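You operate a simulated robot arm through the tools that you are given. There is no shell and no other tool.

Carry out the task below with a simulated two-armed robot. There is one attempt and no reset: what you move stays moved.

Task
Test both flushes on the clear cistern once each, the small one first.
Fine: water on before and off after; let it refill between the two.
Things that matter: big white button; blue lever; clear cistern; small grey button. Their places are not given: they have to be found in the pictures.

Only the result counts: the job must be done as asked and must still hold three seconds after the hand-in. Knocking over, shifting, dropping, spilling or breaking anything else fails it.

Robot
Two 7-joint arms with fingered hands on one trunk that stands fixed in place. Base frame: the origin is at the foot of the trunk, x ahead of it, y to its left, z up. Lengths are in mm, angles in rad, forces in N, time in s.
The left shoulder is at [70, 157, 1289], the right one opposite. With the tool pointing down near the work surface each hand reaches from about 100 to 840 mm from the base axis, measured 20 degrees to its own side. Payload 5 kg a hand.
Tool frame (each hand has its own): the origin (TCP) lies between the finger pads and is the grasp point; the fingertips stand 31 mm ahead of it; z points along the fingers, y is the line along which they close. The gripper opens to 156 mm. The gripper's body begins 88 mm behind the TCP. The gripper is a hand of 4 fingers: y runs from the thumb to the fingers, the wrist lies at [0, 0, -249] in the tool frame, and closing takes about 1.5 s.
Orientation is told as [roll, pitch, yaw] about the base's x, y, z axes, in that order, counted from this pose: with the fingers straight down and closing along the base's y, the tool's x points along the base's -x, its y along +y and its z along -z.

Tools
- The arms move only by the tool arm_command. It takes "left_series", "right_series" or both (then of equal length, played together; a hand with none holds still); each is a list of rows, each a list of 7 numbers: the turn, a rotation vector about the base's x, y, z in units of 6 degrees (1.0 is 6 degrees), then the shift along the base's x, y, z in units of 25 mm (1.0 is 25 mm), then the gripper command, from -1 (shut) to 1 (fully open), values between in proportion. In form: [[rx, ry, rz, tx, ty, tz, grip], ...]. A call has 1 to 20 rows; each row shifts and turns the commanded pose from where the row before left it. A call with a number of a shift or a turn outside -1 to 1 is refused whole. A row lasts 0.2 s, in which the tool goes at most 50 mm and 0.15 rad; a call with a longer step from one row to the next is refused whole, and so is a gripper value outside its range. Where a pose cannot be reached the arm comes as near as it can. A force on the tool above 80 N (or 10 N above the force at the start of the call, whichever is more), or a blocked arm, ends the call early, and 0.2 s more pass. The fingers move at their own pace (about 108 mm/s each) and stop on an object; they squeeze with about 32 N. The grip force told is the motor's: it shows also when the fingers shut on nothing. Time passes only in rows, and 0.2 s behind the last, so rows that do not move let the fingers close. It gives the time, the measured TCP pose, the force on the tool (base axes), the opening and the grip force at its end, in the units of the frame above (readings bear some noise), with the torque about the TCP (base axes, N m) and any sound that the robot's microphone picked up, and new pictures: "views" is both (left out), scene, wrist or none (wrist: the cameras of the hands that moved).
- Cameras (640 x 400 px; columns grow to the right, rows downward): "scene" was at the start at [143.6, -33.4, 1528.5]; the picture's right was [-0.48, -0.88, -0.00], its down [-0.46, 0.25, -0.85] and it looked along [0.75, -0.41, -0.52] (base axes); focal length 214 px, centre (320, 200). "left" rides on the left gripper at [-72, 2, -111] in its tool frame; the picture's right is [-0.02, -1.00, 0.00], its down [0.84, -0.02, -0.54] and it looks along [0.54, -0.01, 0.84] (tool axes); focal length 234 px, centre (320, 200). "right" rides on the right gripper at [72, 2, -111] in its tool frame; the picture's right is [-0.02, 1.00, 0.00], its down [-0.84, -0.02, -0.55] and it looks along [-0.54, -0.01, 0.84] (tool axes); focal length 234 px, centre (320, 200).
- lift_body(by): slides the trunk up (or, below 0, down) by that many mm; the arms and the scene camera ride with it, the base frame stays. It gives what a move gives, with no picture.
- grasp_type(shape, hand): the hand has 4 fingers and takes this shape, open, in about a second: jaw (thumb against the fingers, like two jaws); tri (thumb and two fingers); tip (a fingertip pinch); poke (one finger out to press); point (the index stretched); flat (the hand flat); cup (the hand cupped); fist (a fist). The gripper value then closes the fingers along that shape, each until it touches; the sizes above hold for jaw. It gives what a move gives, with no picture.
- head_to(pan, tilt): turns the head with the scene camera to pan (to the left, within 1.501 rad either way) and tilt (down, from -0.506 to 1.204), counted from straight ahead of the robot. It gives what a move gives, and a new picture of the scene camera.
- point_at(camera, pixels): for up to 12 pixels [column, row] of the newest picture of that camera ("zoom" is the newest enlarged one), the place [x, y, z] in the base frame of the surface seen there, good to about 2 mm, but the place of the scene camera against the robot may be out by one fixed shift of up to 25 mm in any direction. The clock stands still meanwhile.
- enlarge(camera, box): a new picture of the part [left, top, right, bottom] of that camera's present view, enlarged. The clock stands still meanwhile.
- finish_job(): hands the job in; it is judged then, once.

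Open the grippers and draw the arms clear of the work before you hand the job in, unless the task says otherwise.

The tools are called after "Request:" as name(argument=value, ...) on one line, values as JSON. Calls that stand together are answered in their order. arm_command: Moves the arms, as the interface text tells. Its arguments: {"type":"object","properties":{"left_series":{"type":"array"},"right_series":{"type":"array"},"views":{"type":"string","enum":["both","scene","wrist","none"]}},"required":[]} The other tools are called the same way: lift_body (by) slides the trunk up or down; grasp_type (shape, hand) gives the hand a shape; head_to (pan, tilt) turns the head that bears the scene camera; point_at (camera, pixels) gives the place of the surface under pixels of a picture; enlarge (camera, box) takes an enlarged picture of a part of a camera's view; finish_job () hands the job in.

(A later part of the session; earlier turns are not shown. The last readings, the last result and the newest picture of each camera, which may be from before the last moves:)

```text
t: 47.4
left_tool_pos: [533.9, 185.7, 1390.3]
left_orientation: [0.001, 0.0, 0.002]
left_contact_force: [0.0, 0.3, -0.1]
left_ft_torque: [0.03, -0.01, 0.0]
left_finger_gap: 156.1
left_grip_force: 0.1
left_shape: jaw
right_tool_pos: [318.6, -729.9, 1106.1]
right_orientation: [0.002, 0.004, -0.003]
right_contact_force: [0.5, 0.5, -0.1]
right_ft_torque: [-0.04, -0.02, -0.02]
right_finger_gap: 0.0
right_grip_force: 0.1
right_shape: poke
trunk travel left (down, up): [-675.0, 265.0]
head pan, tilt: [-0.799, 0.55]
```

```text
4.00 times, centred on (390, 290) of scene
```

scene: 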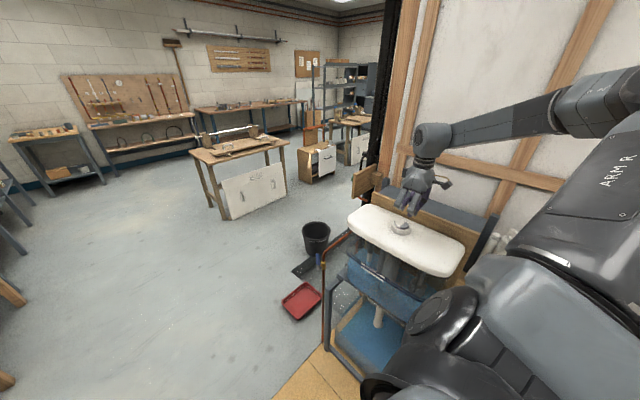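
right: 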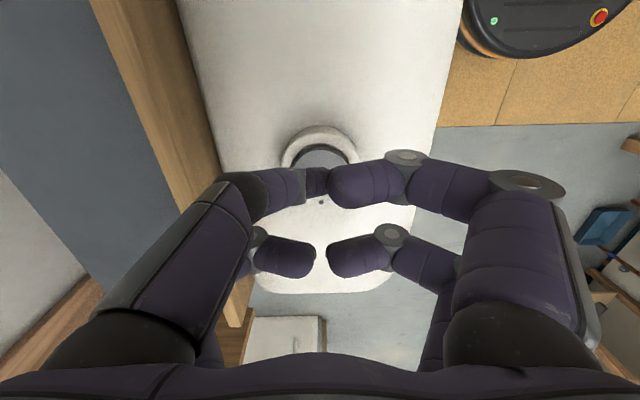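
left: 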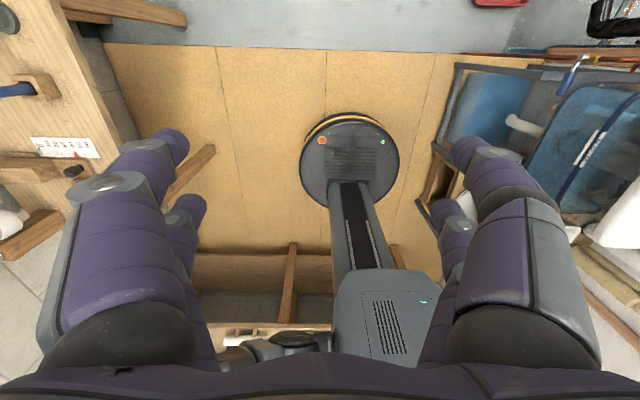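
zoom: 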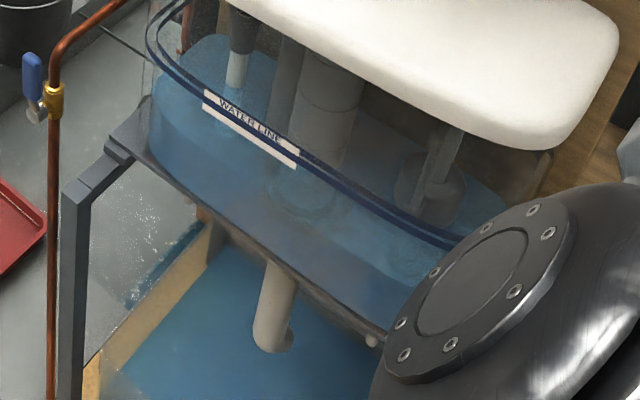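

The outflow has stopped and the level stands clearly below the WATER LINE. I keep waiting in longer spells for the refill.

Request:
arm_command(right_series=[[0, 0, 0, 0, 0, 0, 1], [0, 0, 0, 0, 0, 0, 1], [0, 0, 0, 0, 0, 0, 1], [0, 0, 0, 0, 0, 0, 1], [0, 0, 0, 0, 0, 0, 1], [0, 0, 0, 0, 0, 0, 1], [0, 0, 0, 0, 0, 0, 1], [0, 0, 0, 0, 0, 0, 1], [0, 0, 0, 0, 0, 0, 1], [0, 0, 0, 0, 0, 0, 1], [0, 0, 0, 0, 0, 0, 1], [0, 0, 0, 0, 0, 0, 1], [0, 0, 0, 0, 0, 0, 1], [0, 0, 0, 0, 0, 0, 1], [0, 0, 0, 0, 0, 0, 1], [0, 0, 0, 0, 0, 0, 1], [0, 0, 0, 0, 0, 0, 1], [0, 0, 0, 0, 0, 0, 1], [0, 0, 0, 0, 0, 0, 1], [0, 0, 0, 0, 0, 0, 1]], views="scene")

Request:
enlarge(camera="scene", box=[340, 240, 440, 340])

```text
t: 51.6
left_tool_pos: [532.9, 186.0, 1390.3]
left_orientation: [0.0, 0.0, 0.001]
left_contact_force: [0.1, 0.8, -0.6]
left_ft_torque: [-0.03, 0.0, 0.0]
left_finger_gap: 155.9
left_grip_force: 0.0
left_shape: jaw
right_tool_pos: [317.2, -729.6, 1105.5]
right_orientation: [0.0, 0.003, -0.001]
right_contact_force: [-0.8, -0.6, -0.4]
right_ft_torque: [-0.02, 0.01, -0.03]
right_finger_gap: 0.0
right_grip_force: 0.0
right_shape: poke
trunk travel left (down, up): [-675.0, 265.0]
head pan, tilt: [-0.799, 0.55]
```

scene: 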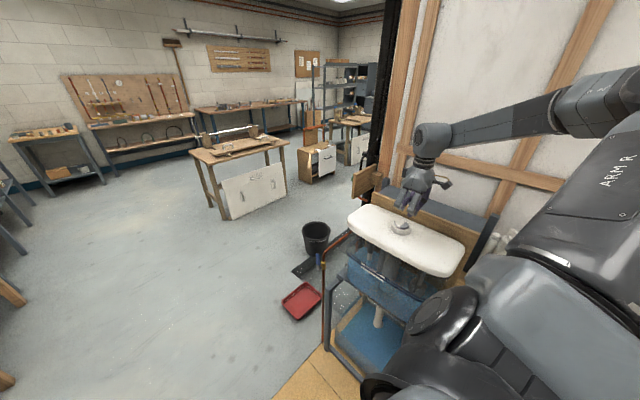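

```text
4.00 times, centred on (390, 290) of scene
```

zoom: 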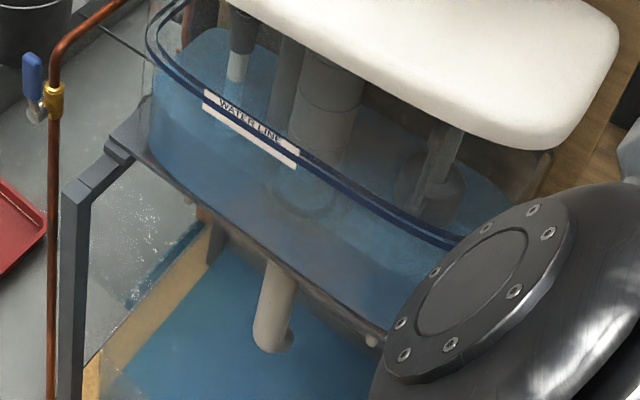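

The level is slowly rising (left water edge moved up to about (210,28)), so the refill is running. I wait on.

Request:
arm_command(right_series=[[0, 0, 0, 0, 0, 0, 1], [0, 0, 0, 0, 0, 0, 1], [0, 0, 0, 0, 0, 0, 1], [0, 0, 0, 0, 0, 0, 1], [0, 0, 0, 0, 0, 0, 1], [0, 0, 0, 0, 0, 0, 1], [0, 0, 0, 0, 0, 0, 1], [0, 0, 0, 0, 0, 0, 1], [0, 0, 0, 0, 0, 0, 1], [0, 0, 0, 0, 0, 0, 1], [0, 0, 0, 0, 0, 0, 1], [0, 0, 0, 0, 0, 0, 1], [0, 0, 0, 0, 0, 0, 1], [0, 0, 0, 0, 0, 0, 1], [0, 0, 0, 0, 0, 0, 1], [0, 0, 0, 0, 0, 0, 1], [0, 0, 0, 0, 0, 0, 1], [0, 0, 0, 0, 0, 0, 1], [0, 0, 0, 0, 0, 0, 1], [0, 0, 0, 0, 0, 0, 1]], views="none")

Request:
arm_command(right_series=[[0, 0, 0, 0, 0, 0, 1], [0, 0, 0, 0, 0, 0, 1], [0, 0, 0, 0, 0, 0, 1], [0, 0, 0, 0, 0, 0, 1], [0, 0, 0, 0, 0, 0, 1], [0, 0, 0, 0, 0, 0, 1], [0, 0, 0, 0, 0, 0, 1], [0, 0, 0, 0, 0, 0, 1], [0, 0, 0, 0, 0, 0, 1], [0, 0, 0, 0, 0, 0, 1], [0, 0, 0, 0, 0, 0, 1], [0, 0, 0, 0, 0, 0, 1], [0, 0, 0, 0, 0, 0, 1], [0, 0, 0, 0, 0, 0, 1], [0, 0, 0, 0, 0, 0, 1], [0, 0, 0, 0, 0, 0, 1], [0, 0, 0, 0, 0, 0, 1], [0, 0, 0, 0, 0, 0, 1], [0, 0, 0, 0, 0, 0, 1], [0, 0, 0, 0, 0, 0, 1]], views="none")

Request:
enlarge(camera="scene", box=[340, 240, 440, 340])

```text
t: 55.8
left_tool_pos: [534.5, 185.7, 1390.3]
left_orientation: [0.001, 0.0, 0.0]
left_contact_force: [-0.2, 0.3, 0.6]
left_ft_torque: [-0.01, -0.04, 0.01]
left_finger_gap: 156.1
left_grip_force: 0.0
left_shape: jaw
right_tool_pos: [317.5, -729.7, 1107.6]
right_orientation: [0.0, 0.003, -0.003]
right_contact_force: [-0.9, 0.6, 0.4]
right_ft_torque: [-0.01, 0.0, 0.03]
right_finger_gap: 0.1
right_grip_force: 0.1
right_shape: poke
trunk travel left (down, up): [-675.0, 265.0]
head pan, tilt: [-0.799, 0.55]
```

```text
t: 60.0
left_tool_pos: [533.6, 186.5, 1390.3]
left_orientation: [0.001, -0.001, 0.003]
left_contact_force: [0.0, -0.1, 0.1]
left_ft_torque: [0.0, -0.01, 0.0]
left_finger_gap: 156.0
left_grip_force: 0.0
left_shape: jaw
right_tool_pos: [316.9, -727.7, 1106.5]
right_orientation: [-0.002, 0.004, -0.002]
right_contact_force: [0.9, -0.7, -0.4]
right_ft_torque: [0.0, -0.01, 0.04]
right_finger_gap: 0.1
right_grip_force: 0.1
right_shape: poke
trunk travel left (down, up): [-675.0, 265.0]
head pan, tilt: [-0.799, 0.55]
```

```text
4.00 times, centred on (390, 290) of scene
```

zoom: 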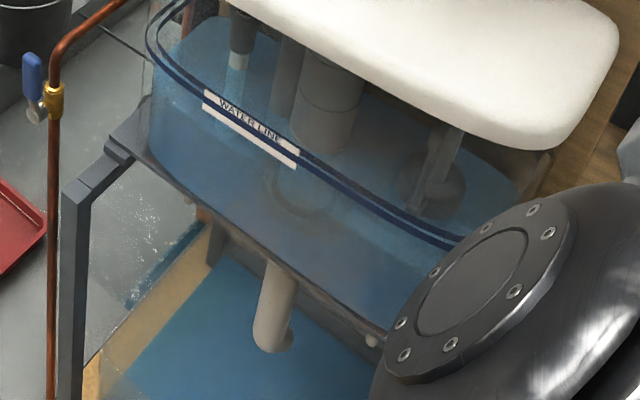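

The level has risen further but is still short of the line. While waiting I move the fingertip over the white half (30 mm along +x), staying well above it.

Request:
arm_command(right_series=[[0, 0, 0, 0.61, 0, 0, 1], [0, 0, 0, 0.61, 0, 0, 1], [0, 0, 0, 0, 0, 0, 1], [0, 0, 0, 0, 0, 0, 1], [0, 0, 0, 0, 0, 0, 1], [0, 0, 0, 0, 0, 0, 1], [0, 0, 0, 0, 0, 0, 1], [0, 0, 0, 0, 0, 0, 1], [0, 0, 0, 0, 0, 0, 1], [0, 0, 0, 0, 0, 0, 1], [0, 0, 0, 0, 0, 0, 1], [0, 0, 0, 0, 0, 0, 1], [0, 0, 0, 0, 0, 0, 1], [0, 0, 0, 0, 0, 0, 1], [0, 0, 0, 0, 0, 0, 1], [0, 0, 0, 0, 0, 0, 1], [0, 0, 0, 0, 0, 0, 1], [0, 0, 0, 0, 0, 0, 1], [0, 0, 0, 0, 0, 0, 1], [0, 0, 0, 0, 0, 0, 1]], views="none")

Request:
arm_command(right_series=[[0, 0, 0, 0, 0, 0, 1], [0, 0, 0, 0, 0, 0, 1], [0, 0, 0, 0, 0, 0, 1], [0, 0, 0, 0, 0, 0, 1], [0, 0, 0, 0, 0, 0, 1], [0, 0, 0, 0, 0, 0, 1], [0, 0, 0, 0, 0, 0, 1], [0, 0, 0, 0, 0, 0, 1], [0, 0, 0, 0, 0, 0, 1], [0, 0, 0, 0, 0, 0, 1], [0, 0, 0, 0, 0, 0, 1], [0, 0, 0, 0, 0, 0, 1], [0, 0, 0, 0, 0, 0, 1], [0, 0, 0, 0, 0, 0, 1], [0, 0, 0, 0, 0, 0, 1], [0, 0, 0, 0, 0, 0, 1], [0, 0, 0, 0, 0, 0, 1], [0, 0, 0, 0, 0, 0, 1], [0, 0, 0, 0, 0, 0, 1], [0, 0, 0, 0, 0, 0, 1]], views="none")

Request:
enlarge(camera="scene", box=[340, 240, 440, 340])

Request:
enlarge(camera="scene", box=[385, 200, 425, 240])

```text
t: 64.2
left_tool_pos: [534.4, 186.2, 1390.1]
left_orientation: [0.0, 0.0, 0.001]
left_contact_force: [-0.4, -0.3, -0.2]
left_ft_torque: [-0.01, -0.02, 0.01]
left_finger_gap: 155.8
left_grip_force: 0.1
left_shape: jaw
right_tool_pos: [348.0, -730.1, 1106.7]
right_orientation: [0.0, 0.004, -0.003]
right_contact_force: [-0.2, -0.1, -0.5]
right_ft_torque: [0.03, 0.01, 0.05]
right_finger_gap: 0.0
right_grip_force: 0.0
right_shape: poke
trunk travel left (down, up): [-675.0, 265.0]
head pan, tilt: [-0.799, 0.55]
```

```text
t: 68.4
left_tool_pos: [533.5, 186.9, 1389.9]
left_orientation: [0.0, 0.001, 0.001]
left_contact_force: [-0.5, -0.4, 0.9]
left_ft_torque: [0.0, -0.02, -0.02]
left_finger_gap: 155.9
left_grip_force: 0.0
left_shape: jaw
right_tool_pos: [347.1, -730.2, 1105.6]
right_orientation: [0.001, 0.005, -0.002]
right_contact_force: [0.4, -0.5, -0.5]
right_ft_torque: [0.01, -0.02, 0.0]
right_finger_gap: 0.0
right_grip_force: 0.1
right_shape: poke
trunk travel left (down, up): [-675.0, 265.0]
head pan, tilt: [-0.799, 0.55]
```

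```text
4.00 times, centred on (390, 290) of scene
```

zoom: 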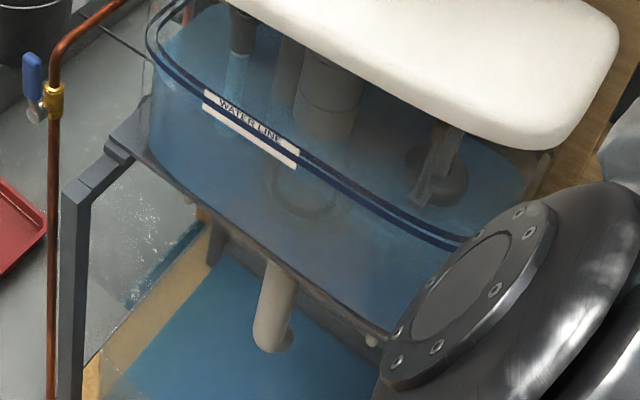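

```text
10.00 times, centred on (405, 220) of scene
```

zoom: 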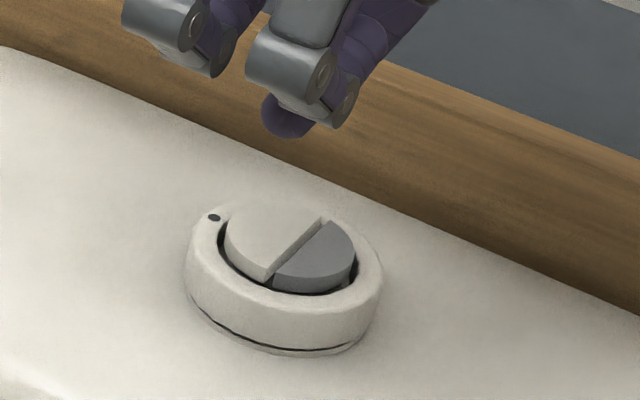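

The level is close to the line now. I wait some more and compare a tighter zoom on the water line until nothing changes.

Request:
enlarge(camera="scene", box=[370, 240, 420, 290])

Request:
arm_command(right_series=[[0, 0, 0, 0, 0, 0, 1], [0, 0, 0, 0, 0, 0, 1], [0, 0, 0, 0, 0, 0, 1], [0, 0, 0, 0, 0, 0, 1], [0, 0, 0, 0, 0, 0, 1], [0, 0, 0, 0, 0, 0, 1], [0, 0, 0, 0, 0, 0, 1], [0, 0, 0, 0, 0, 0, 1], [0, 0, 0, 0, 0, 0, 1], [0, 0, 0, 0, 0, 0, 1], [0, 0, 0, 0, 0, 0, 1], [0, 0, 0, 0, 0, 0, 1], [0, 0, 0, 0, 0, 0, 1], [0, 0, 0, 0, 0, 0, 1], [0, 0, 0, 0, 0, 0, 1], [0, 0, 0, 0, 0, 0, 1], [0, 0, 0, 0, 0, 0, 1], [0, 0, 0, 0, 0, 0, 1], [0, 0, 0, 0, 0, 0, 1], [0, 0, 0, 0, 0, 0, 1]], views="none")

Request:
arm_command(right_series=[[0, 0, 0, 0, 0, 0, 1], [0, 0, 0, 0, 0, 0, 1], [0, 0, 0, 0, 0, 0, 1], [0, 0, 0, 0, 0, 0, 1], [0, 0, 0, 0, 0, 0, 1], [0, 0, 0, 0, 0, 0, 1], [0, 0, 0, 0, 0, 0, 1], [0, 0, 0, 0, 0, 0, 1], [0, 0, 0, 0, 0, 0, 1], [0, 0, 0, 0, 0, 0, 1], [0, 0, 0, 0, 0, 0, 1], [0, 0, 0, 0, 0, 0, 1], [0, 0, 0, 0, 0, 0, 1], [0, 0, 0, 0, 0, 0, 1], [0, 0, 0, 0, 0, 0, 1], [0, 0, 0, 0, 0, 0, 1], [0, 0, 0, 0, 0, 0, 1], [0, 0, 0, 0, 0, 0, 1], [0, 0, 0, 0, 0, 0, 1], [0, 0, 0, 0, 0, 0, 1]], views="none")

Request:
enlarge(camera="scene", box=[370, 240, 420, 290])

```text
8.00 times, centred on (395, 265) of scene
```

zoom: 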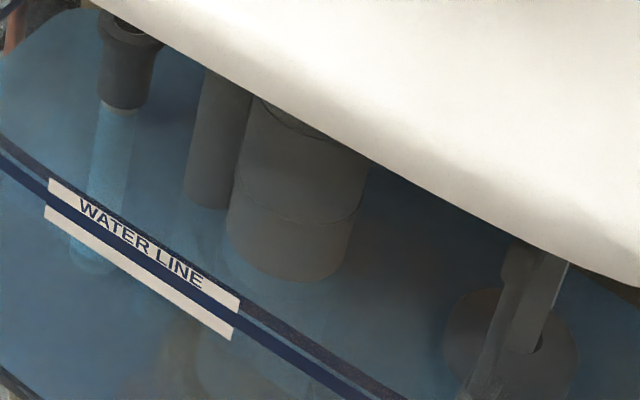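

```text
t: 72.6
left_tool_pos: [534.5, 186.0, 1389.5]
left_orientation: [-0.001, -0.001, 0.001]
left_contact_force: [-0.2, 0.3, 0.6]
left_ft_torque: [0.02, -0.02, 0.01]
left_finger_gap: 156.0
left_grip_force: 0.0
left_shape: jaw
right_tool_pos: [347.2, -729.8, 1106.3]
right_orientation: [0.001, 0.003, -0.002]
right_contact_force: [0.0, -1.0, 0.0]
right_ft_torque: [0.03, -0.05, 0.02]
right_finger_gap: 0.0
right_grip_force: 0.1
right_shape: poke
trunk travel left (down, up): [-675.0, 265.0]
head pan, tilt: [-0.799, 0.55]
```

```text
t: 76.8
left_tool_pos: [533.6, 185.8, 1390.0]
left_orientation: [0.001, -0.001, 0.0]
left_contact_force: [-0.5, 0.1, 0.1]
left_ft_torque: [0.02, 0.03, 0.01]
left_finger_gap: 155.7
left_grip_force: 0.1
left_shape: jaw
right_tool_pos: [348.0, -730.2, 1107.0]
right_orientation: [-0.001, 0.004, -0.001]
right_contact_force: [-0.2, 0.2, 0.5]
right_ft_torque: [0.01, 0.0, -0.01]
right_finger_gap: 0.0
right_grip_force: 0.0
right_shape: poke
trunk travel left (down, up): [-675.0, 265.0]
head pan, tilt: [-0.799, 0.55]
```

```text
8.00 times, centred on (395, 265) of scene
```

zoom: 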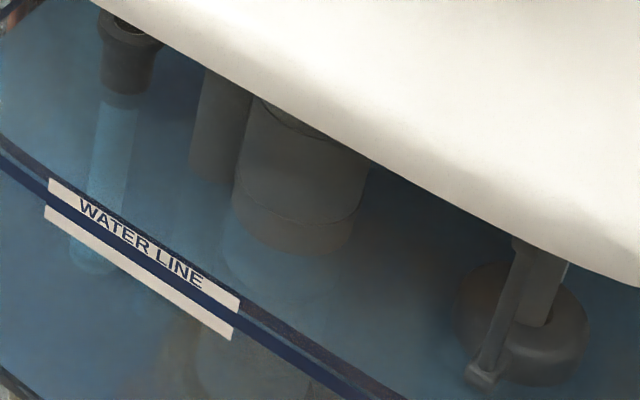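

The level is still rising (the waterline on the cylinder moved from row 278 to 250). I wait on.

Request:
arm_command(right_series=[[0, 0, 0, 0, 0, 0, 1], [0, 0, 0, 0, 0, 0, 1], [0, 0, 0, 0, 0, 0, 1], [0, 0, 0, 0, 0, 0, 1], [0, 0, 0, 0, 0, 0, 1], [0, 0, 0, 0, 0, 0, 1], [0, 0, 0, 0, 0, 0, 1], [0, 0, 0, 0, 0, 0, 1], [0, 0, 0, 0, 0, 0, 1], [0, 0, 0, 0, 0, 0, 1], [0, 0, 0, 0, 0, 0, 1], [0, 0, 0, 0, 0, 0, 1], [0, 0, 0, 0, 0, 0, 1], [0, 0, 0, 0, 0, 0, 1], [0, 0, 0, 0, 0, 0, 1], [0, 0, 0, 0, 0, 0, 1], [0, 0, 0, 0, 0, 0, 1], [0, 0, 0, 0, 0, 0, 1], [0, 0, 0, 0, 0, 0, 1], [0, 0, 0, 0, 0, 0, 1]], views="none")

Request:
arm_command(right_series=[[0, 0, 0, 0, 0, 0, 1], [0, 0, 0, 0, 0, 0, 1], [0, 0, 0, 0, 0, 0, 1], [0, 0, 0, 0, 0, 0, 1], [0, 0, 0, 0, 0, 0, 1], [0, 0, 0, 0, 0, 0, 1], [0, 0, 0, 0, 0, 0, 1], [0, 0, 0, 0, 0, 0, 1], [0, 0, 0, 0, 0, 0, 1], [0, 0, 0, 0, 0, 0, 1], [0, 0, 0, 0, 0, 0, 1], [0, 0, 0, 0, 0, 0, 1], [0, 0, 0, 0, 0, 0, 1], [0, 0, 0, 0, 0, 0, 1], [0, 0, 0, 0, 0, 0, 1], [0, 0, 0, 0, 0, 0, 1], [0, 0, 0, 0, 0, 0, 1], [0, 0, 0, 0, 0, 0, 1], [0, 0, 0, 0, 0, 0, 1], [0, 0, 0, 0, 0, 0, 1]], views="none")

Request:
enlarge(camera="scene", box=[370, 240, 420, 290])

```text
t: 81.0
left_tool_pos: [533.7, 185.3, 1391.2]
left_orientation: [0.001, 0.0, 0.002]
left_contact_force: [-0.4, 1.1, 0.1]
left_ft_torque: [-0.03, -0.02, 0.01]
left_finger_gap: 155.9
left_grip_force: 0.1
left_shape: jaw
right_tool_pos: [348.4, -729.1, 1106.6]
right_orientation: [-0.001, 0.004, -0.001]
right_contact_force: [0.0, 0.2, -0.1]
right_ft_torque: [0.02, 0.02, -0.01]
right_finger_gap: 0.0
right_grip_force: 0.1
right_shape: poke
trunk travel left (down, up): [-675.0, 265.0]
head pan, tilt: [-0.799, 0.55]
```

```text
t: 85.2
left_tool_pos: [534.0, 184.9, 1389.7]
left_orientation: [-0.001, -0.001, 0.003]
left_contact_force: [-0.4, 0.4, -0.4]
left_ft_torque: [0.02, 0.0, 0.0]
left_finger_gap: 155.9
left_grip_force: 0.0
left_shape: jaw
right_tool_pos: [348.0, -730.7, 1106.6]
right_orientation: [-0.001, 0.002, -0.002]
right_contact_force: [0.1, -0.6, -0.2]
right_ft_torque: [0.05, -0.04, -0.02]
right_finger_gap: 0.0
right_grip_force: 0.1
right_shape: poke
trunk travel left (down, up): [-675.0, 265.0]
head pan, tilt: [-0.799, 0.55]
```

```text
8.00 times, centred on (395, 265) of scene
```

zoom: 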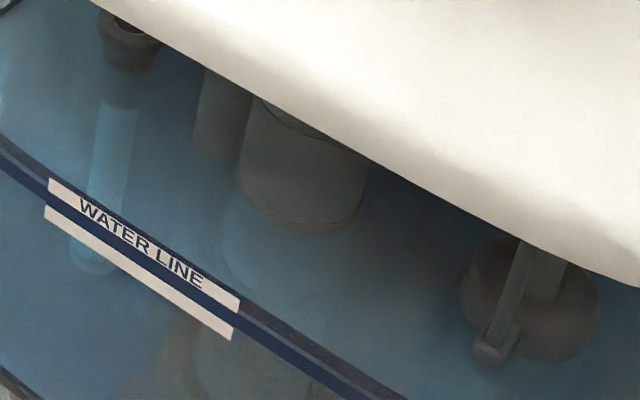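

The waterline on the cylinder is now at row 228 in the zoom, about the starting level by my reckoning. I wait further until it no longer changes.

Request:
arm_command(right_series=[[0, 0, 0, 0, 0, 0, 1], [0, 0, 0, 0, 0, 0, 1], [0, 0, 0, 0, 0, 0, 1], [0, 0, 0, 0, 0, 0, 1], [0, 0, 0, 0, 0, 0, 1], [0, 0, 0, 0, 0, 0, 1], [0, 0, 0, 0, 0, 0, 1], [0, 0, 0, 0, 0, 0, 1], [0, 0, 0, 0, 0, 0, 1], [0, 0, 0, 0, 0, 0, 1], [0, 0, 0, 0, 0, 0, 1], [0, 0, 0, 0, 0, 0, 1], [0, 0, 0, 0, 0, 0, 1], [0, 0, 0, 0, 0, 0, 1], [0, 0, 0, 0, 0, 0, 1], [0, 0, 0, 0, 0, 0, 1], [0, 0, 0, 0, 0, 0, 1], [0, 0, 0, 0, 0, 0, 1], [0, 0, 0, 0, 0, 0, 1], [0, 0, 0, 0, 0, 0, 1]], views="none")

Request:
arm_command(right_series=[[0, 0, 0, 0, 0, 0, 1], [0, 0, 0, 0, 0, 0, 1], [0, 0, 0, 0, 0, 0, 1], [0, 0, 0, 0, 0, 0, 1], [0, 0, 0, 0, 0, 0, 1], [0, 0, 0, 0, 0, 0, 1], [0, 0, 0, 0, 0, 0, 1], [0, 0, 0, 0, 0, 0, 1], [0, 0, 0, 0, 0, 0, 1], [0, 0, 0, 0, 0, 0, 1], [0, 0, 0, 0, 0, 0, 1], [0, 0, 0, 0, 0, 0, 1], [0, 0, 0, 0, 0, 0, 1], [0, 0, 0, 0, 0, 0, 1], [0, 0, 0, 0, 0, 0, 1], [0, 0, 0, 0, 0, 0, 1], [0, 0, 0, 0, 0, 0, 1], [0, 0, 0, 0, 0, 0, 1], [0, 0, 0, 0, 0, 0, 1], [0, 0, 0, 0, 0, 0, 1]], views="none")

Request:
enlarge(camera="scene", box=[370, 240, 420, 290])

```text
t: 89.4
left_tool_pos: [533.8, 185.4, 1389.6]
left_orientation: [0.001, 0.001, 0.002]
left_contact_force: [0.2, 0.3, -0.1]
left_ft_torque: [0.01, -0.02, 0.0]
left_finger_gap: 155.9
left_grip_force: 0.2
left_shape: jaw
right_tool_pos: [347.6, -729.7, 1105.6]
right_orientation: [0.001, 0.003, -0.002]
right_contact_force: [-0.8, -0.2, -0.9]
right_ft_torque: [0.01, -0.02, -0.01]
right_finger_gap: 0.0
right_grip_force: 0.0
right_shape: poke
trunk travel left (down, up): [-675.0, 265.0]
head pan, tilt: [-0.799, 0.55]
```

```text
t: 93.6
left_tool_pos: [533.1, 185.8, 1391.3]
left_orientation: [0.001, 0.0, 0.001]
left_contact_force: [0.5, -1.0, -0.2]
left_ft_torque: [0.01, 0.03, 0.01]
left_finger_gap: 155.8
left_grip_force: 0.1
left_shape: jaw
right_tool_pos: [348.3, -729.7, 1106.4]
right_orientation: [-0.001, 0.004, -0.003]
right_contact_force: [-0.4, 0.9, -0.4]
right_ft_torque: [-0.02, 0.01, 0.01]
right_finger_gap: 0.0
right_grip_force: 0.0
right_shape: poke
trunk travel left (down, up): [-675.0, 265.0]
head pan, tilt: [-0.799, 0.55]
```

```text
8.00 times, centred on (395, 265) of scene
```

zoom: 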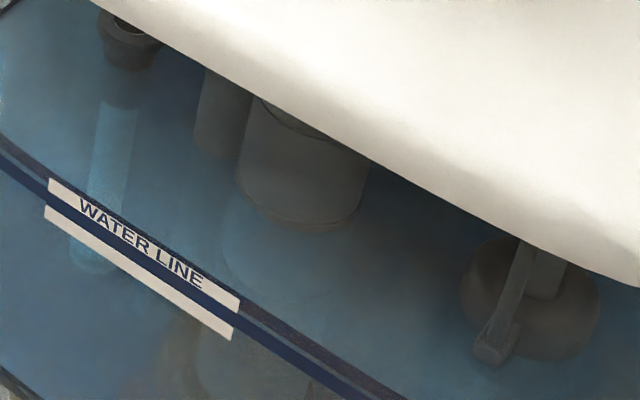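

The level has not changed over the last 8 s, so the tank is full again. Now I lower the fingertip to a few millimetres above the white half and check alignment.

Request:
arm_command(right_series=[[0, 0, 0, 0, 0, -0.7, 1], [0, 0, 0, 0, 0, -0.6, 1], [0, 0, 0, 0, 0, -0.14, 1]], views="scene")

Request:
enlarge(camera="scene", box=[385, 205, 425, 240])

Request:
enlarge(camera="right", box=[240, 90, 400, 220])

```text
t: 94.4
left_tool_pos: [531.8, 187.1, 1391.0]
left_orientation: [-0.001, -0.001, 0.002]
left_contact_force: [-0.7, 0.8, -0.2]
left_ft_torque: [0.01, -0.03, 0.0]
left_finger_gap: 156.0
left_grip_force: 0.0
left_shape: jaw
right_tool_pos: [347.4, -728.6, 1071.1]
right_orientation: [0.0, 0.001, -0.002]
right_contact_force: [0.2, 0.2, 0.0]
right_ft_torque: [0.01, -0.03, 0.01]
right_finger_gap: 0.0
right_grip_force: 0.0
right_shape: poke
trunk travel left (down, up): [-675.0, 265.0]
head pan, tilt: [-0.799, 0.55]
```

scene: 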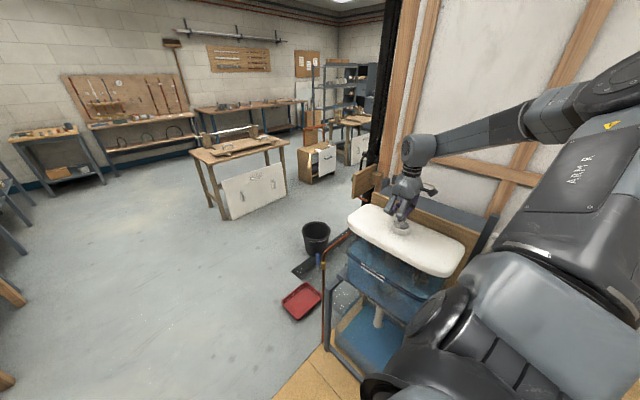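

```text
11.43 times, centred on (405, 222) of scene
```

zoom: 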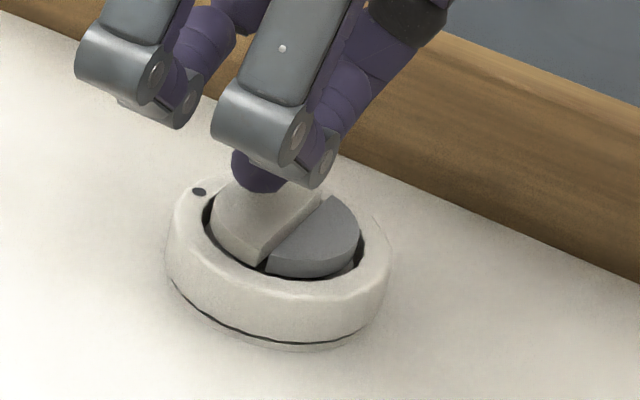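

```text
3.08 times, centred on (320, 155) of right
```

zoom: 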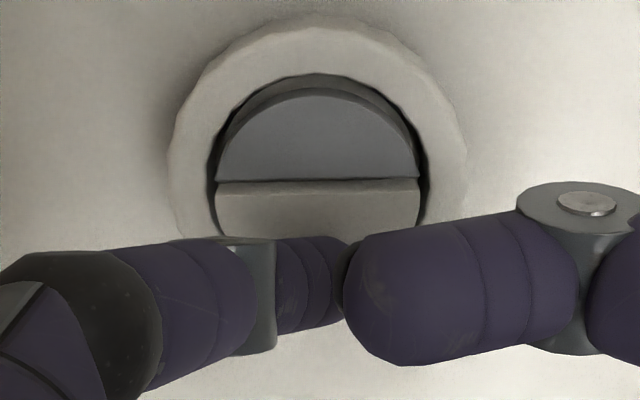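

The fingertip hangs over the white half at (262,190), clear of the grey one. I press it down about 12 mm from here (roughly 7 mm of stroke) and hold briefly.

Request:
arm_command(right_series=[[0, 0, 0, 0, 0, -0.1, 1], [0, 0, 0, 0, 0, -0.1, 1], [0, 0, 0, 0, 0, -0.1, 1], [0, 0, 0, 0, 0, -0.1, 1], [0, 0, 0, 0, 0, -0.1, 1], [0, 0, 0, 0, 0, 0, 1]], views="scene")

Request:
enlarge(camera="scene", box=[385, 205, 425, 240])

Request:
enlarge(camera="scene", box=[340, 240, 440, 340])

```text
t: 95.8
left_tool_pos: [532.8, 187.6, 1390.0]
left_orientation: [-0.003, 0.0, 0.001]
left_contact_force: [-0.4, 0.1, 0.1]
left_ft_torque: [-0.02, 0.04, -0.02]
left_finger_gap: 155.7
left_grip_force: 0.1
left_shape: jaw
right_tool_pos: [346.7, -729.9, 1060.4]
right_orientation: [-0.001, 0.003, -0.002]
right_contact_force: [-0.3, -2.8, 12.7]
right_ft_torque: [-0.1, -0.03, 0.01]
right_finger_gap: 0.2
right_grip_force: 0.1
right_shape: poke
trunk travel left (down, up): [-675.0, 265.0]
head pan, tilt: [-0.799, 0.55]
```

scene: 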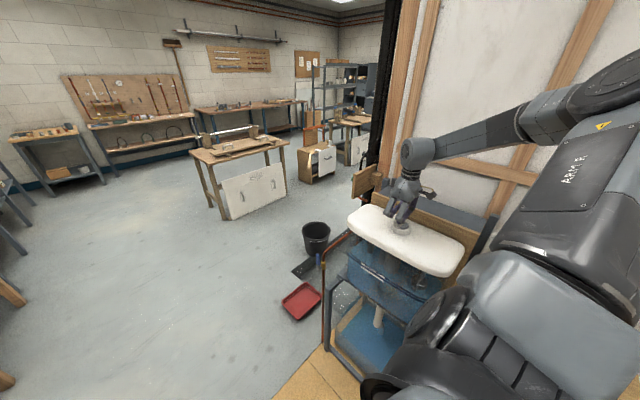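

```text
11.43 times, centred on (405, 222) of scene
```

zoom: 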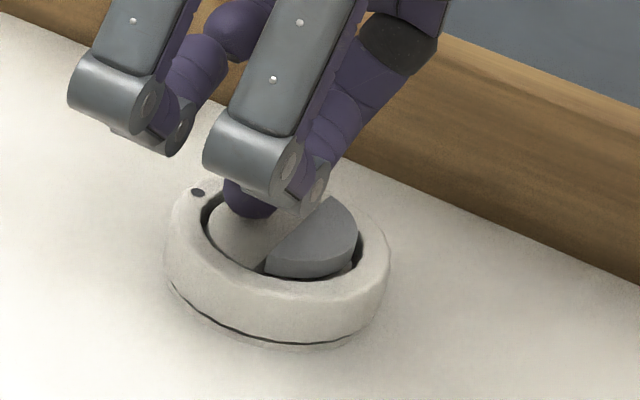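

```text
4.00 times, centred on (390, 290) of scene
```

zoom: 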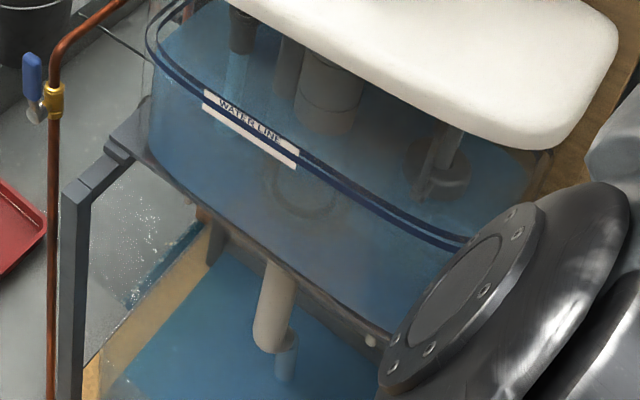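

The white half is down with the grey one up, and water runs from the outlet at (285,355). I give it 1.5 mm more as before, then release straight up.

Request:
arm_command(right_series=[[0, 0, 0, 0, 0, -0.06, 1], [0, 0, 0, 0, 0, 0, 1], [0, 0, 0, 0, 0, 0.4, 1], [0, 0, 0, 0, 0, 0.8, 1], [0, 0, 0, 0, 0, 0.9, 1], [0, 0, 0, 0, 0, 0.9, 1], [0, 0, 0, 0, 0, 0.9, 1]], views="scene")

Request:
enlarge(camera="scene", box=[385, 205, 425, 240])

Request:
enlarge(camera="scene", box=[340, 240, 440, 340])

```text
t: 97.4
left_tool_pos: [532.5, 186.9, 1389.5]
left_orientation: [-0.002, -0.001, 0.002]
left_contact_force: [0.1, 0.7, 0.9]
left_ft_torque: [-0.01, 0.01, 0.0]
left_finger_gap: 155.8
left_grip_force: 0.1
left_shape: jaw
right_tool_pos: [347.2, -728.4, 1153.7]
right_orientation: [0.0, 0.003, -0.003]
right_contact_force: [-0.4, 0.9, -0.4]
right_ft_torque: [-0.02, -0.03, 0.02]
right_finger_gap: 0.0
right_grip_force: 0.0
right_shape: poke
trunk travel left (down, up): [-675.0, 265.0]
head pan, tilt: [-0.799, 0.55]
```

scene: 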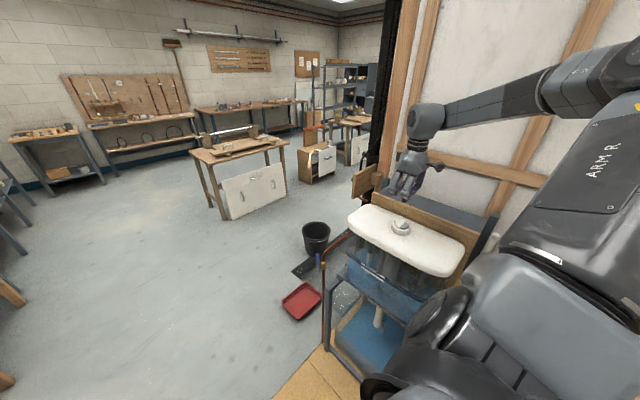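

```text
11.43 times, centred on (405, 222) of scene
```

zoom: 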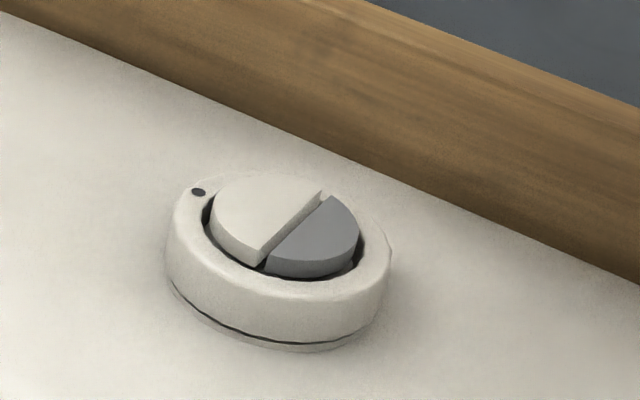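

```text
4.00 times, centred on (390, 290) of scene
```

zoom: 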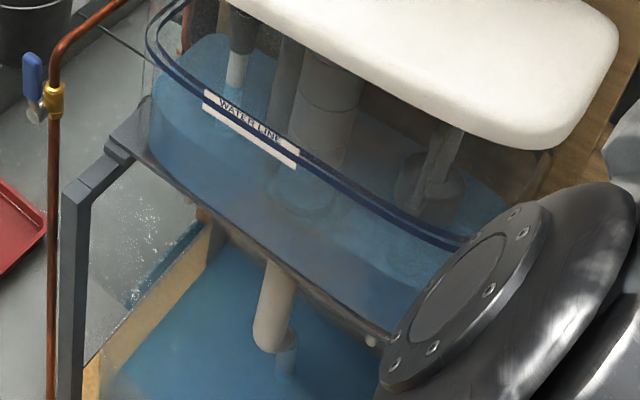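

Both halves are up again and the big flush is running out with the level falling. I take the hand back along the earlier way and turn it to point along -y again.

Request:
arm_command(right_series=[[0, 0, 0, 0, 0, 0.6, 1], [0, 0, 0, 0.35, 0.84, 0.25, 1], [0, 0, 0, 0.35, 0.84, 0.25, 1], [0, 0, 0, 0.35, 0.84, 0.25, 1], [0, 0, 0, 0.35, 0.84, 0.25, 1], [0, 0, 0, 0.35, 0.84, 0.25, 1], [0, 0, 0, 0.35, 0.84, 0, 1]], views="none")

Request:
arm_command(right_series=[[-1, 0, 0, 0.14, 0.27, 0.25, 1], [-1, 0, 0, 0.14, 0.27, 0.25, 1], [-1, 0, 0, 0.14, 0.27, 0.25, 1], [-1, 0, 0, 0.14, 0.27, 0.25, 1], [-1, 0, 0, 0.14, 0.27, 0.25, 1], [-1, 0, 0, 0.14, 0.27, 0.25, 1], [-1, 0, 0, 0.14, 0.27, 0.25, 1], [-1, 0, 0, 0.14, 0.27, 0.25, 1], [-1, 0, 0, 0.14, 0.27, 0.25, 1], [-1, 0, 0, 0.14, 0.27, 0.25, 1], [-1, 0, 0, 0.14, 0.27, 0.2, 1], [-1, 0, 0, 0.14, 0.27, 0.2, 1], [-1, 0, 0, 0.14, 0.27, 0.2, 1], [-1, 0, 0, 0.14, 0.27, 0.2, 1], [-0.9, 0, 0, 0.14, 0.27, 0.2, 1]], views="both")

```text
t: 99.0
left_tool_pos: [533.8, 186.1, 1389.9]
left_orientation: [-0.002, 0.0, 0.001]
left_contact_force: [-0.3, 0.2, -0.3]
left_ft_torque: [0.0, 0.01, -0.03]
left_finger_gap: 155.6
left_grip_force: 0.1
left_shape: jaw
right_tool_pos: [400.8, -601.7, 1201.1]
right_orientation: [0.001, 0.004, -0.002]
right_contact_force: [0.4, 1.2, -0.7]
right_ft_torque: [0.01, 0.01, -0.01]
right_finger_gap: 0.1
right_grip_force: 0.1
right_shape: poke
trunk travel left (down, up): [-675.0, 265.0]
head pan, tilt: [-0.799, 0.55]
```

```text
t: 102.2
left_tool_pos: [533.9, 187.0, 1389.8]
left_orientation: [-0.001, 0.004, 0.004]
left_contact_force: [-0.2, -0.6, -0.6]
left_ft_torque: [0.03, 0.02, -0.01]
left_finger_gap: 155.8
left_grip_force: 0.1
left_shape: jaw
right_tool_pos: [454.9, -501.2, 1286.6]
right_orientation: [-1.562, -0.001, -0.001]
right_contact_force: [-0.4, -1.0, -0.3]
right_ft_torque: [0.01, -0.02, -0.01]
right_finger_gap: 0.1
right_grip_force: 0.0
right_shape: poke
trunk travel left (down, up): [-675.0, 265.0]
head pan, tilt: [-0.799, 0.55]
```

scene: 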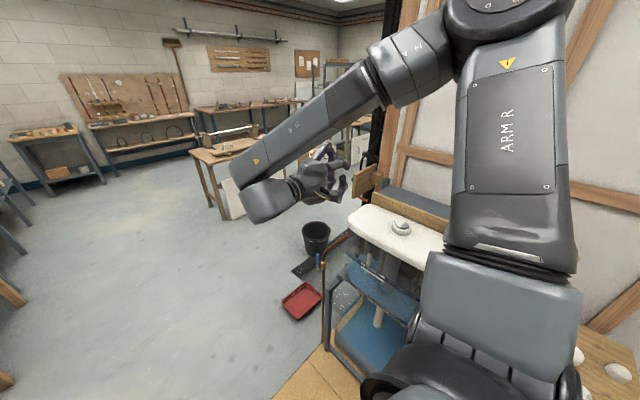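
right: 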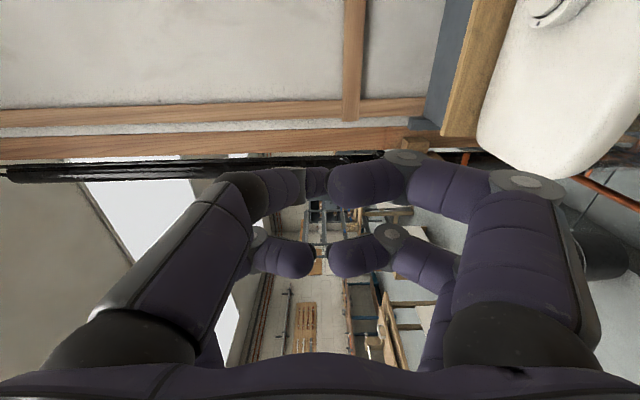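

The hand points along -y again at (455,-501,1287), clear of the lid. I set the jaw shape and lower the trunk by 300 mm.

Request:
lift_body(by=-300)

Request:
grasp_type(shape="jaw", hand="right")

Request:
enlarge(camera="scene", box=[300, 170, 460, 290])

```text
t: 105.2
left_tool_pos: [533.6, 186.9, 1090.0]
left_orientation: [0.0, -0.001, 0.003]
left_contact_force: [0.6, 1.2, -0.5]
left_ft_torque: [0.02, -0.01, 0.01]
left_finger_gap: 155.8
left_grip_force: 0.1
left_shape: jaw
right_tool_pos: [453.6, -500.8, 988.5]
right_orientation: [-1.559, -0.001, -0.001]
right_contact_force: [-0.3, 0.0, -0.1]
right_ft_torque: [0.0, 0.01, 0.01]
right_finger_gap: 0.0
right_grip_force: 0.0
right_shape: poke
trunk travel left (down, up): [-375.0, 565.0]
head pan, tilt: [-0.799, 0.55]
```

```text
t: 106.1
left_tool_pos: [534.1, 186.1, 1089.2]
left_orientation: [0.001, 0.0, 0.001]
left_contact_force: [-0.2, 0.5, 0.3]
left_ft_torque: [-0.01, -0.02, 0.02]
left_finger_gap: 156.0
left_grip_force: 0.1
left_shape: jaw
right_tool_pos: [452.5, -501.9, 987.8]
right_orientation: [-1.561, -0.002, -0.002]
right_contact_force: [-0.6, -0.8, -0.4]
right_ft_torque: [-0.01, 0.01, 0.04]
right_finger_gap: 156.0
right_grip_force: 0.0
right_shape: jaw
trunk travel left (down, up): [-375.0, 565.0]
head pan, tilt: [-0.799, 0.55]
```

```text
3.33 times, centred on (380, 230) of scene
```

zoom: 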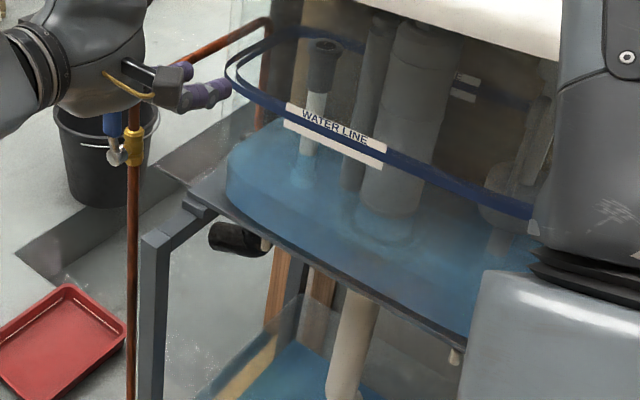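

The big flush has emptied the tank well below the line. I bring the hand down to the lever, rolling it 90 degrees as before so the jaws straddle the upright handle.

Request:
arm_command(right_series=[[0, 1, 0, 0.37, 0, -0.515, -0.4], [0, 1, 0, 0.37, 0, -0.515, -0.4], [0, 1, 0, 0.37, 0, -0.515, -0.4], [0, 1, 0, 0.37, 0, -0.515, -0.4], [0, 1, 0, 0.37, 0, -0.515, -0.4], [0, 1, 0, 0.37, 0, -0.515, -0.4], [0, 1, 0, 0.37, 0, -0.515, -0.4], [0, 1, 0, 0.37, 0, -0.515, -0.4], [0, 1, 0, 0.37, 0, -0.515, -0.4], [0, 1, 0, 0.37, 0, -0.515, -0.4], [0, 1, 0, 0.37, 0, -0.515, -0.4], [0, 1, 0, 0.37, 0, -0.515, -0.4], [0, 1, 0, 0.37, 0, -0.515, -0.4], [0, 1, 0, 0.37, 0, -0.515, -0.4], [0, 1, 0, 0.37, 0, -0.515, -0.4], [0, 0, 0, 0.37, 0, -0.515, -0.4]], views="both")

Request:
point_at(camera="right", pixels=[[322, 120], [322, 150], [322, 180], [312, 150], [332, 150], [318, 215]])

```text
t: 109.5
left_tool_pos: [535.3, 185.4, 1090.2]
left_orientation: [0.001, -0.002, 0.0]
left_contact_force: [0.2, 0.1, -0.2]
left_ft_torque: [-0.03, 0.01, -0.02]
left_finger_gap: 155.8
left_grip_force: 0.0
left_shape: jaw
right_tool_pos: [601.0, -503.5, 781.8]
right_orientation: [-2.729, 1.571, -1.165]
right_contact_force: [0.3, 0.3, -0.1]
right_ft_torque: [-0.05, -0.03, 0.0]
right_finger_gap: 47.4
right_grip_force: 0.1
right_shape: jaw
trunk travel left (down, up): [-375.0, 565.0]
head pan, tilt: [-0.799, 0.55]
```

scene: 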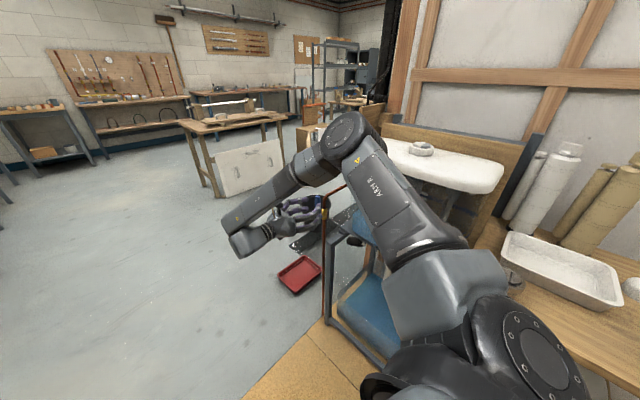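
right: 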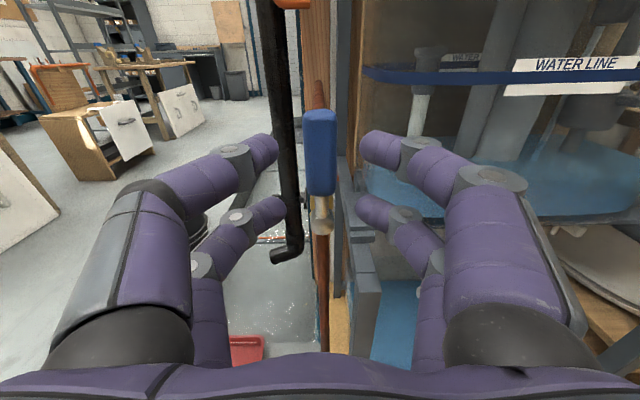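

```text
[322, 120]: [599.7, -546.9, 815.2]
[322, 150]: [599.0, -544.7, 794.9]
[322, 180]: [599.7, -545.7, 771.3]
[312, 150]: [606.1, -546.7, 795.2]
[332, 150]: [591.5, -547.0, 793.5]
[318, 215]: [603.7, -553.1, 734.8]
```

The upright handle at (320,150) is centred in the half-open jaws. I advance 36 mm along -y and narrow the cage to 32 mm.

Request:
arm_command(right_series=[[0, 0, 0, -0.02, -0.5, 0, -0.4], [0, 0, 0, 0, -0.5, 0, -0.4], [0, 0, 0, 0, -0.46, 0, -0.4], [0, 0, 0, 0, 0, 0, -0.6], [0, 0, 0, 0, 0, 0, -0.6]], views="wrist")

```text
t: 110.7
left_tool_pos: [534.3, 186.2, 1090.7]
left_orientation: [0.0, 0.001, 0.001]
left_contact_force: [-0.3, -0.1, 0.5]
left_ft_torque: [-0.03, 0.0, 0.0]
left_finger_gap: 155.8
left_grip_force: 0.0
left_shape: jaw
right_tool_pos: [600.3, -538.4, 779.8]
right_orientation: [-2.567, 1.568, -1.009]
right_contact_force: [-0.5, 0.1, -0.5]
right_ft_torque: [0.02, -0.03, -0.01]
right_finger_gap: 31.6
right_grip_force: 0.0
right_shape: jaw
trunk travel left (down, up): [-375.0, 565.0]
head pan, tilt: [-0.799, 0.55]
```

right: 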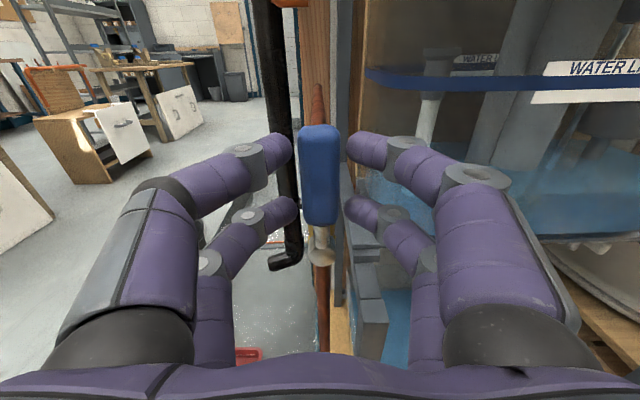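

The handle is caged at (320,175). I now run the arc backwards, down towards closed, to about 18 degrees above level.

Request:
arm_command(right_series=[[0, -1, 0, -0.247, 0, -0.013, -0.6], [0, -1, 0, -0.244, 0, -0.039, -0.6], [0, -1, 0, -0.238, 0, -0.064, -0.6], [0, -1, 0, -0.231, 0, -0.088, -0.6], [0, -1, 0, -0.22, 0, -0.112, -0.6], [0, -1, 0, -0.207, 0, -0.135, -0.6], [0, -1, 0, -0.192, 0, -0.155, -0.6], [0, -1, 0, -0.175, 0, -0.175, -0.6], [0, -1, 0, -0.155, 0, -0.192, -0.6], [0, -1, 0, -0.135, 0, -0.207, -0.6], [0, -1, 0, -0.112, 0, -0.22, -0.6], [0, -1, 0, -0.088, 0, -0.231, -0.6]], views="both")

```text
t: 113.3
left_tool_pos: [534.1, 186.3, 1090.1]
left_orientation: [0.001, 0.0, 0.002]
left_contact_force: [0.6, 0.8, 0.4]
left_ft_torque: [-0.01, -0.02, -0.01]
left_finger_gap: 155.7
left_grip_force: 0.1
left_shape: jaw
right_tool_pos: [543.4, -538.7, 740.0]
right_orientation: [-1.56, 0.31, -0.001]
right_contact_force: [-0.4, -0.7, -0.4]
right_ft_torque: [-0.02, 0.02, 0.0]
right_finger_gap: 31.5
right_grip_force: 0.2
right_shape: jaw
trunk travel left (down, up): [-375.0, 565.0]
head pan, tilt: [-0.799, 0.55]
```

scene: 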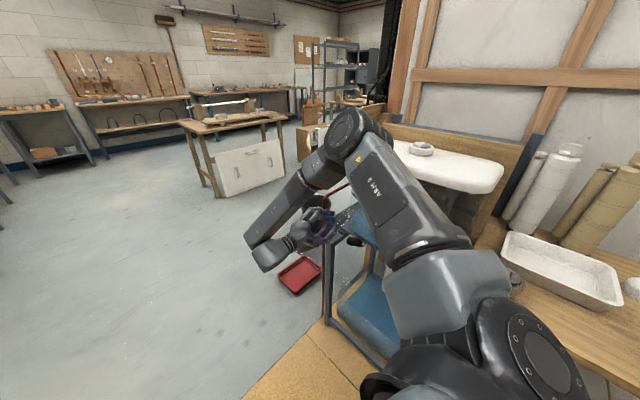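
right: 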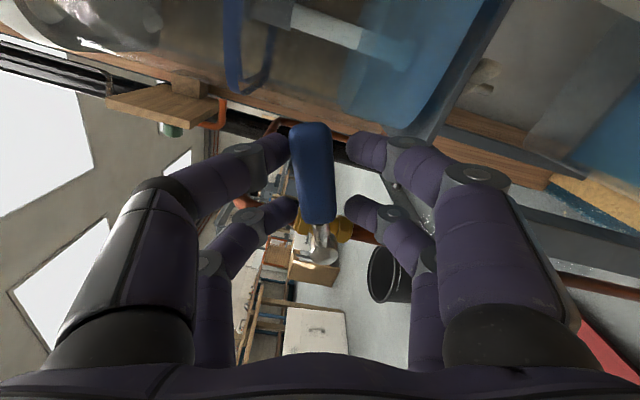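

The lever follows, resting on the upper fingers at (292,150). I continue to level and a little beyond, in small steps to feel the closed stop.

Request:
arm_command(right_series=[[0, -1, 0, -0.064, 0, -0.238, -0.6], [0, -1, 0, -0.039, 0, -0.244, -0.6], [0, -1, 0, -0.013, 0, -0.247, -0.6], [0, 0, 0, 0, 0, 0, -0.6]], views="wrist")

Request:
point_at(camera="right", pixels=[[295, 140], [325, 140], [308, 140], [315, 180], [320, 210], [320, 255], [300, 180], [332, 180]])

```text
t: 114.3
left_tool_pos: [533.3, 186.5, 1089.4]
left_orientation: [0.0, 0.0, 0.002]
left_contact_force: [-0.9, -0.3, 0.1]
left_ft_torque: [-0.01, -0.03, 0.01]
left_finger_gap: 155.9
left_grip_force: 0.0
left_shape: jaw
right_tool_pos: [541.6, -538.3, 720.6]
right_orientation: [-1.559, -0.004, -0.002]
right_contact_force: [-0.4, -0.3, 0.1]
right_ft_torque: [0.01, -0.01, 0.01]
right_finger_gap: 31.3
right_grip_force: 0.0
right_shape: jaw
trunk travel left (down, up): [-375.0, 565.0]
head pan, tilt: [-0.799, 0.55]
```

right: 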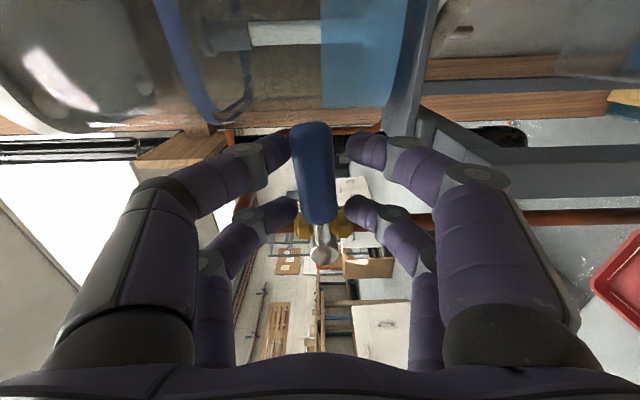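

```text
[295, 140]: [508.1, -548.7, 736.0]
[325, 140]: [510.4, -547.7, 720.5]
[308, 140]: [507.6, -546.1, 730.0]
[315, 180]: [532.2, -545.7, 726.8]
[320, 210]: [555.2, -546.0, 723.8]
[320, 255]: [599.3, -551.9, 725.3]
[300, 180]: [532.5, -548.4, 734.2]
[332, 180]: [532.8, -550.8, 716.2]
```

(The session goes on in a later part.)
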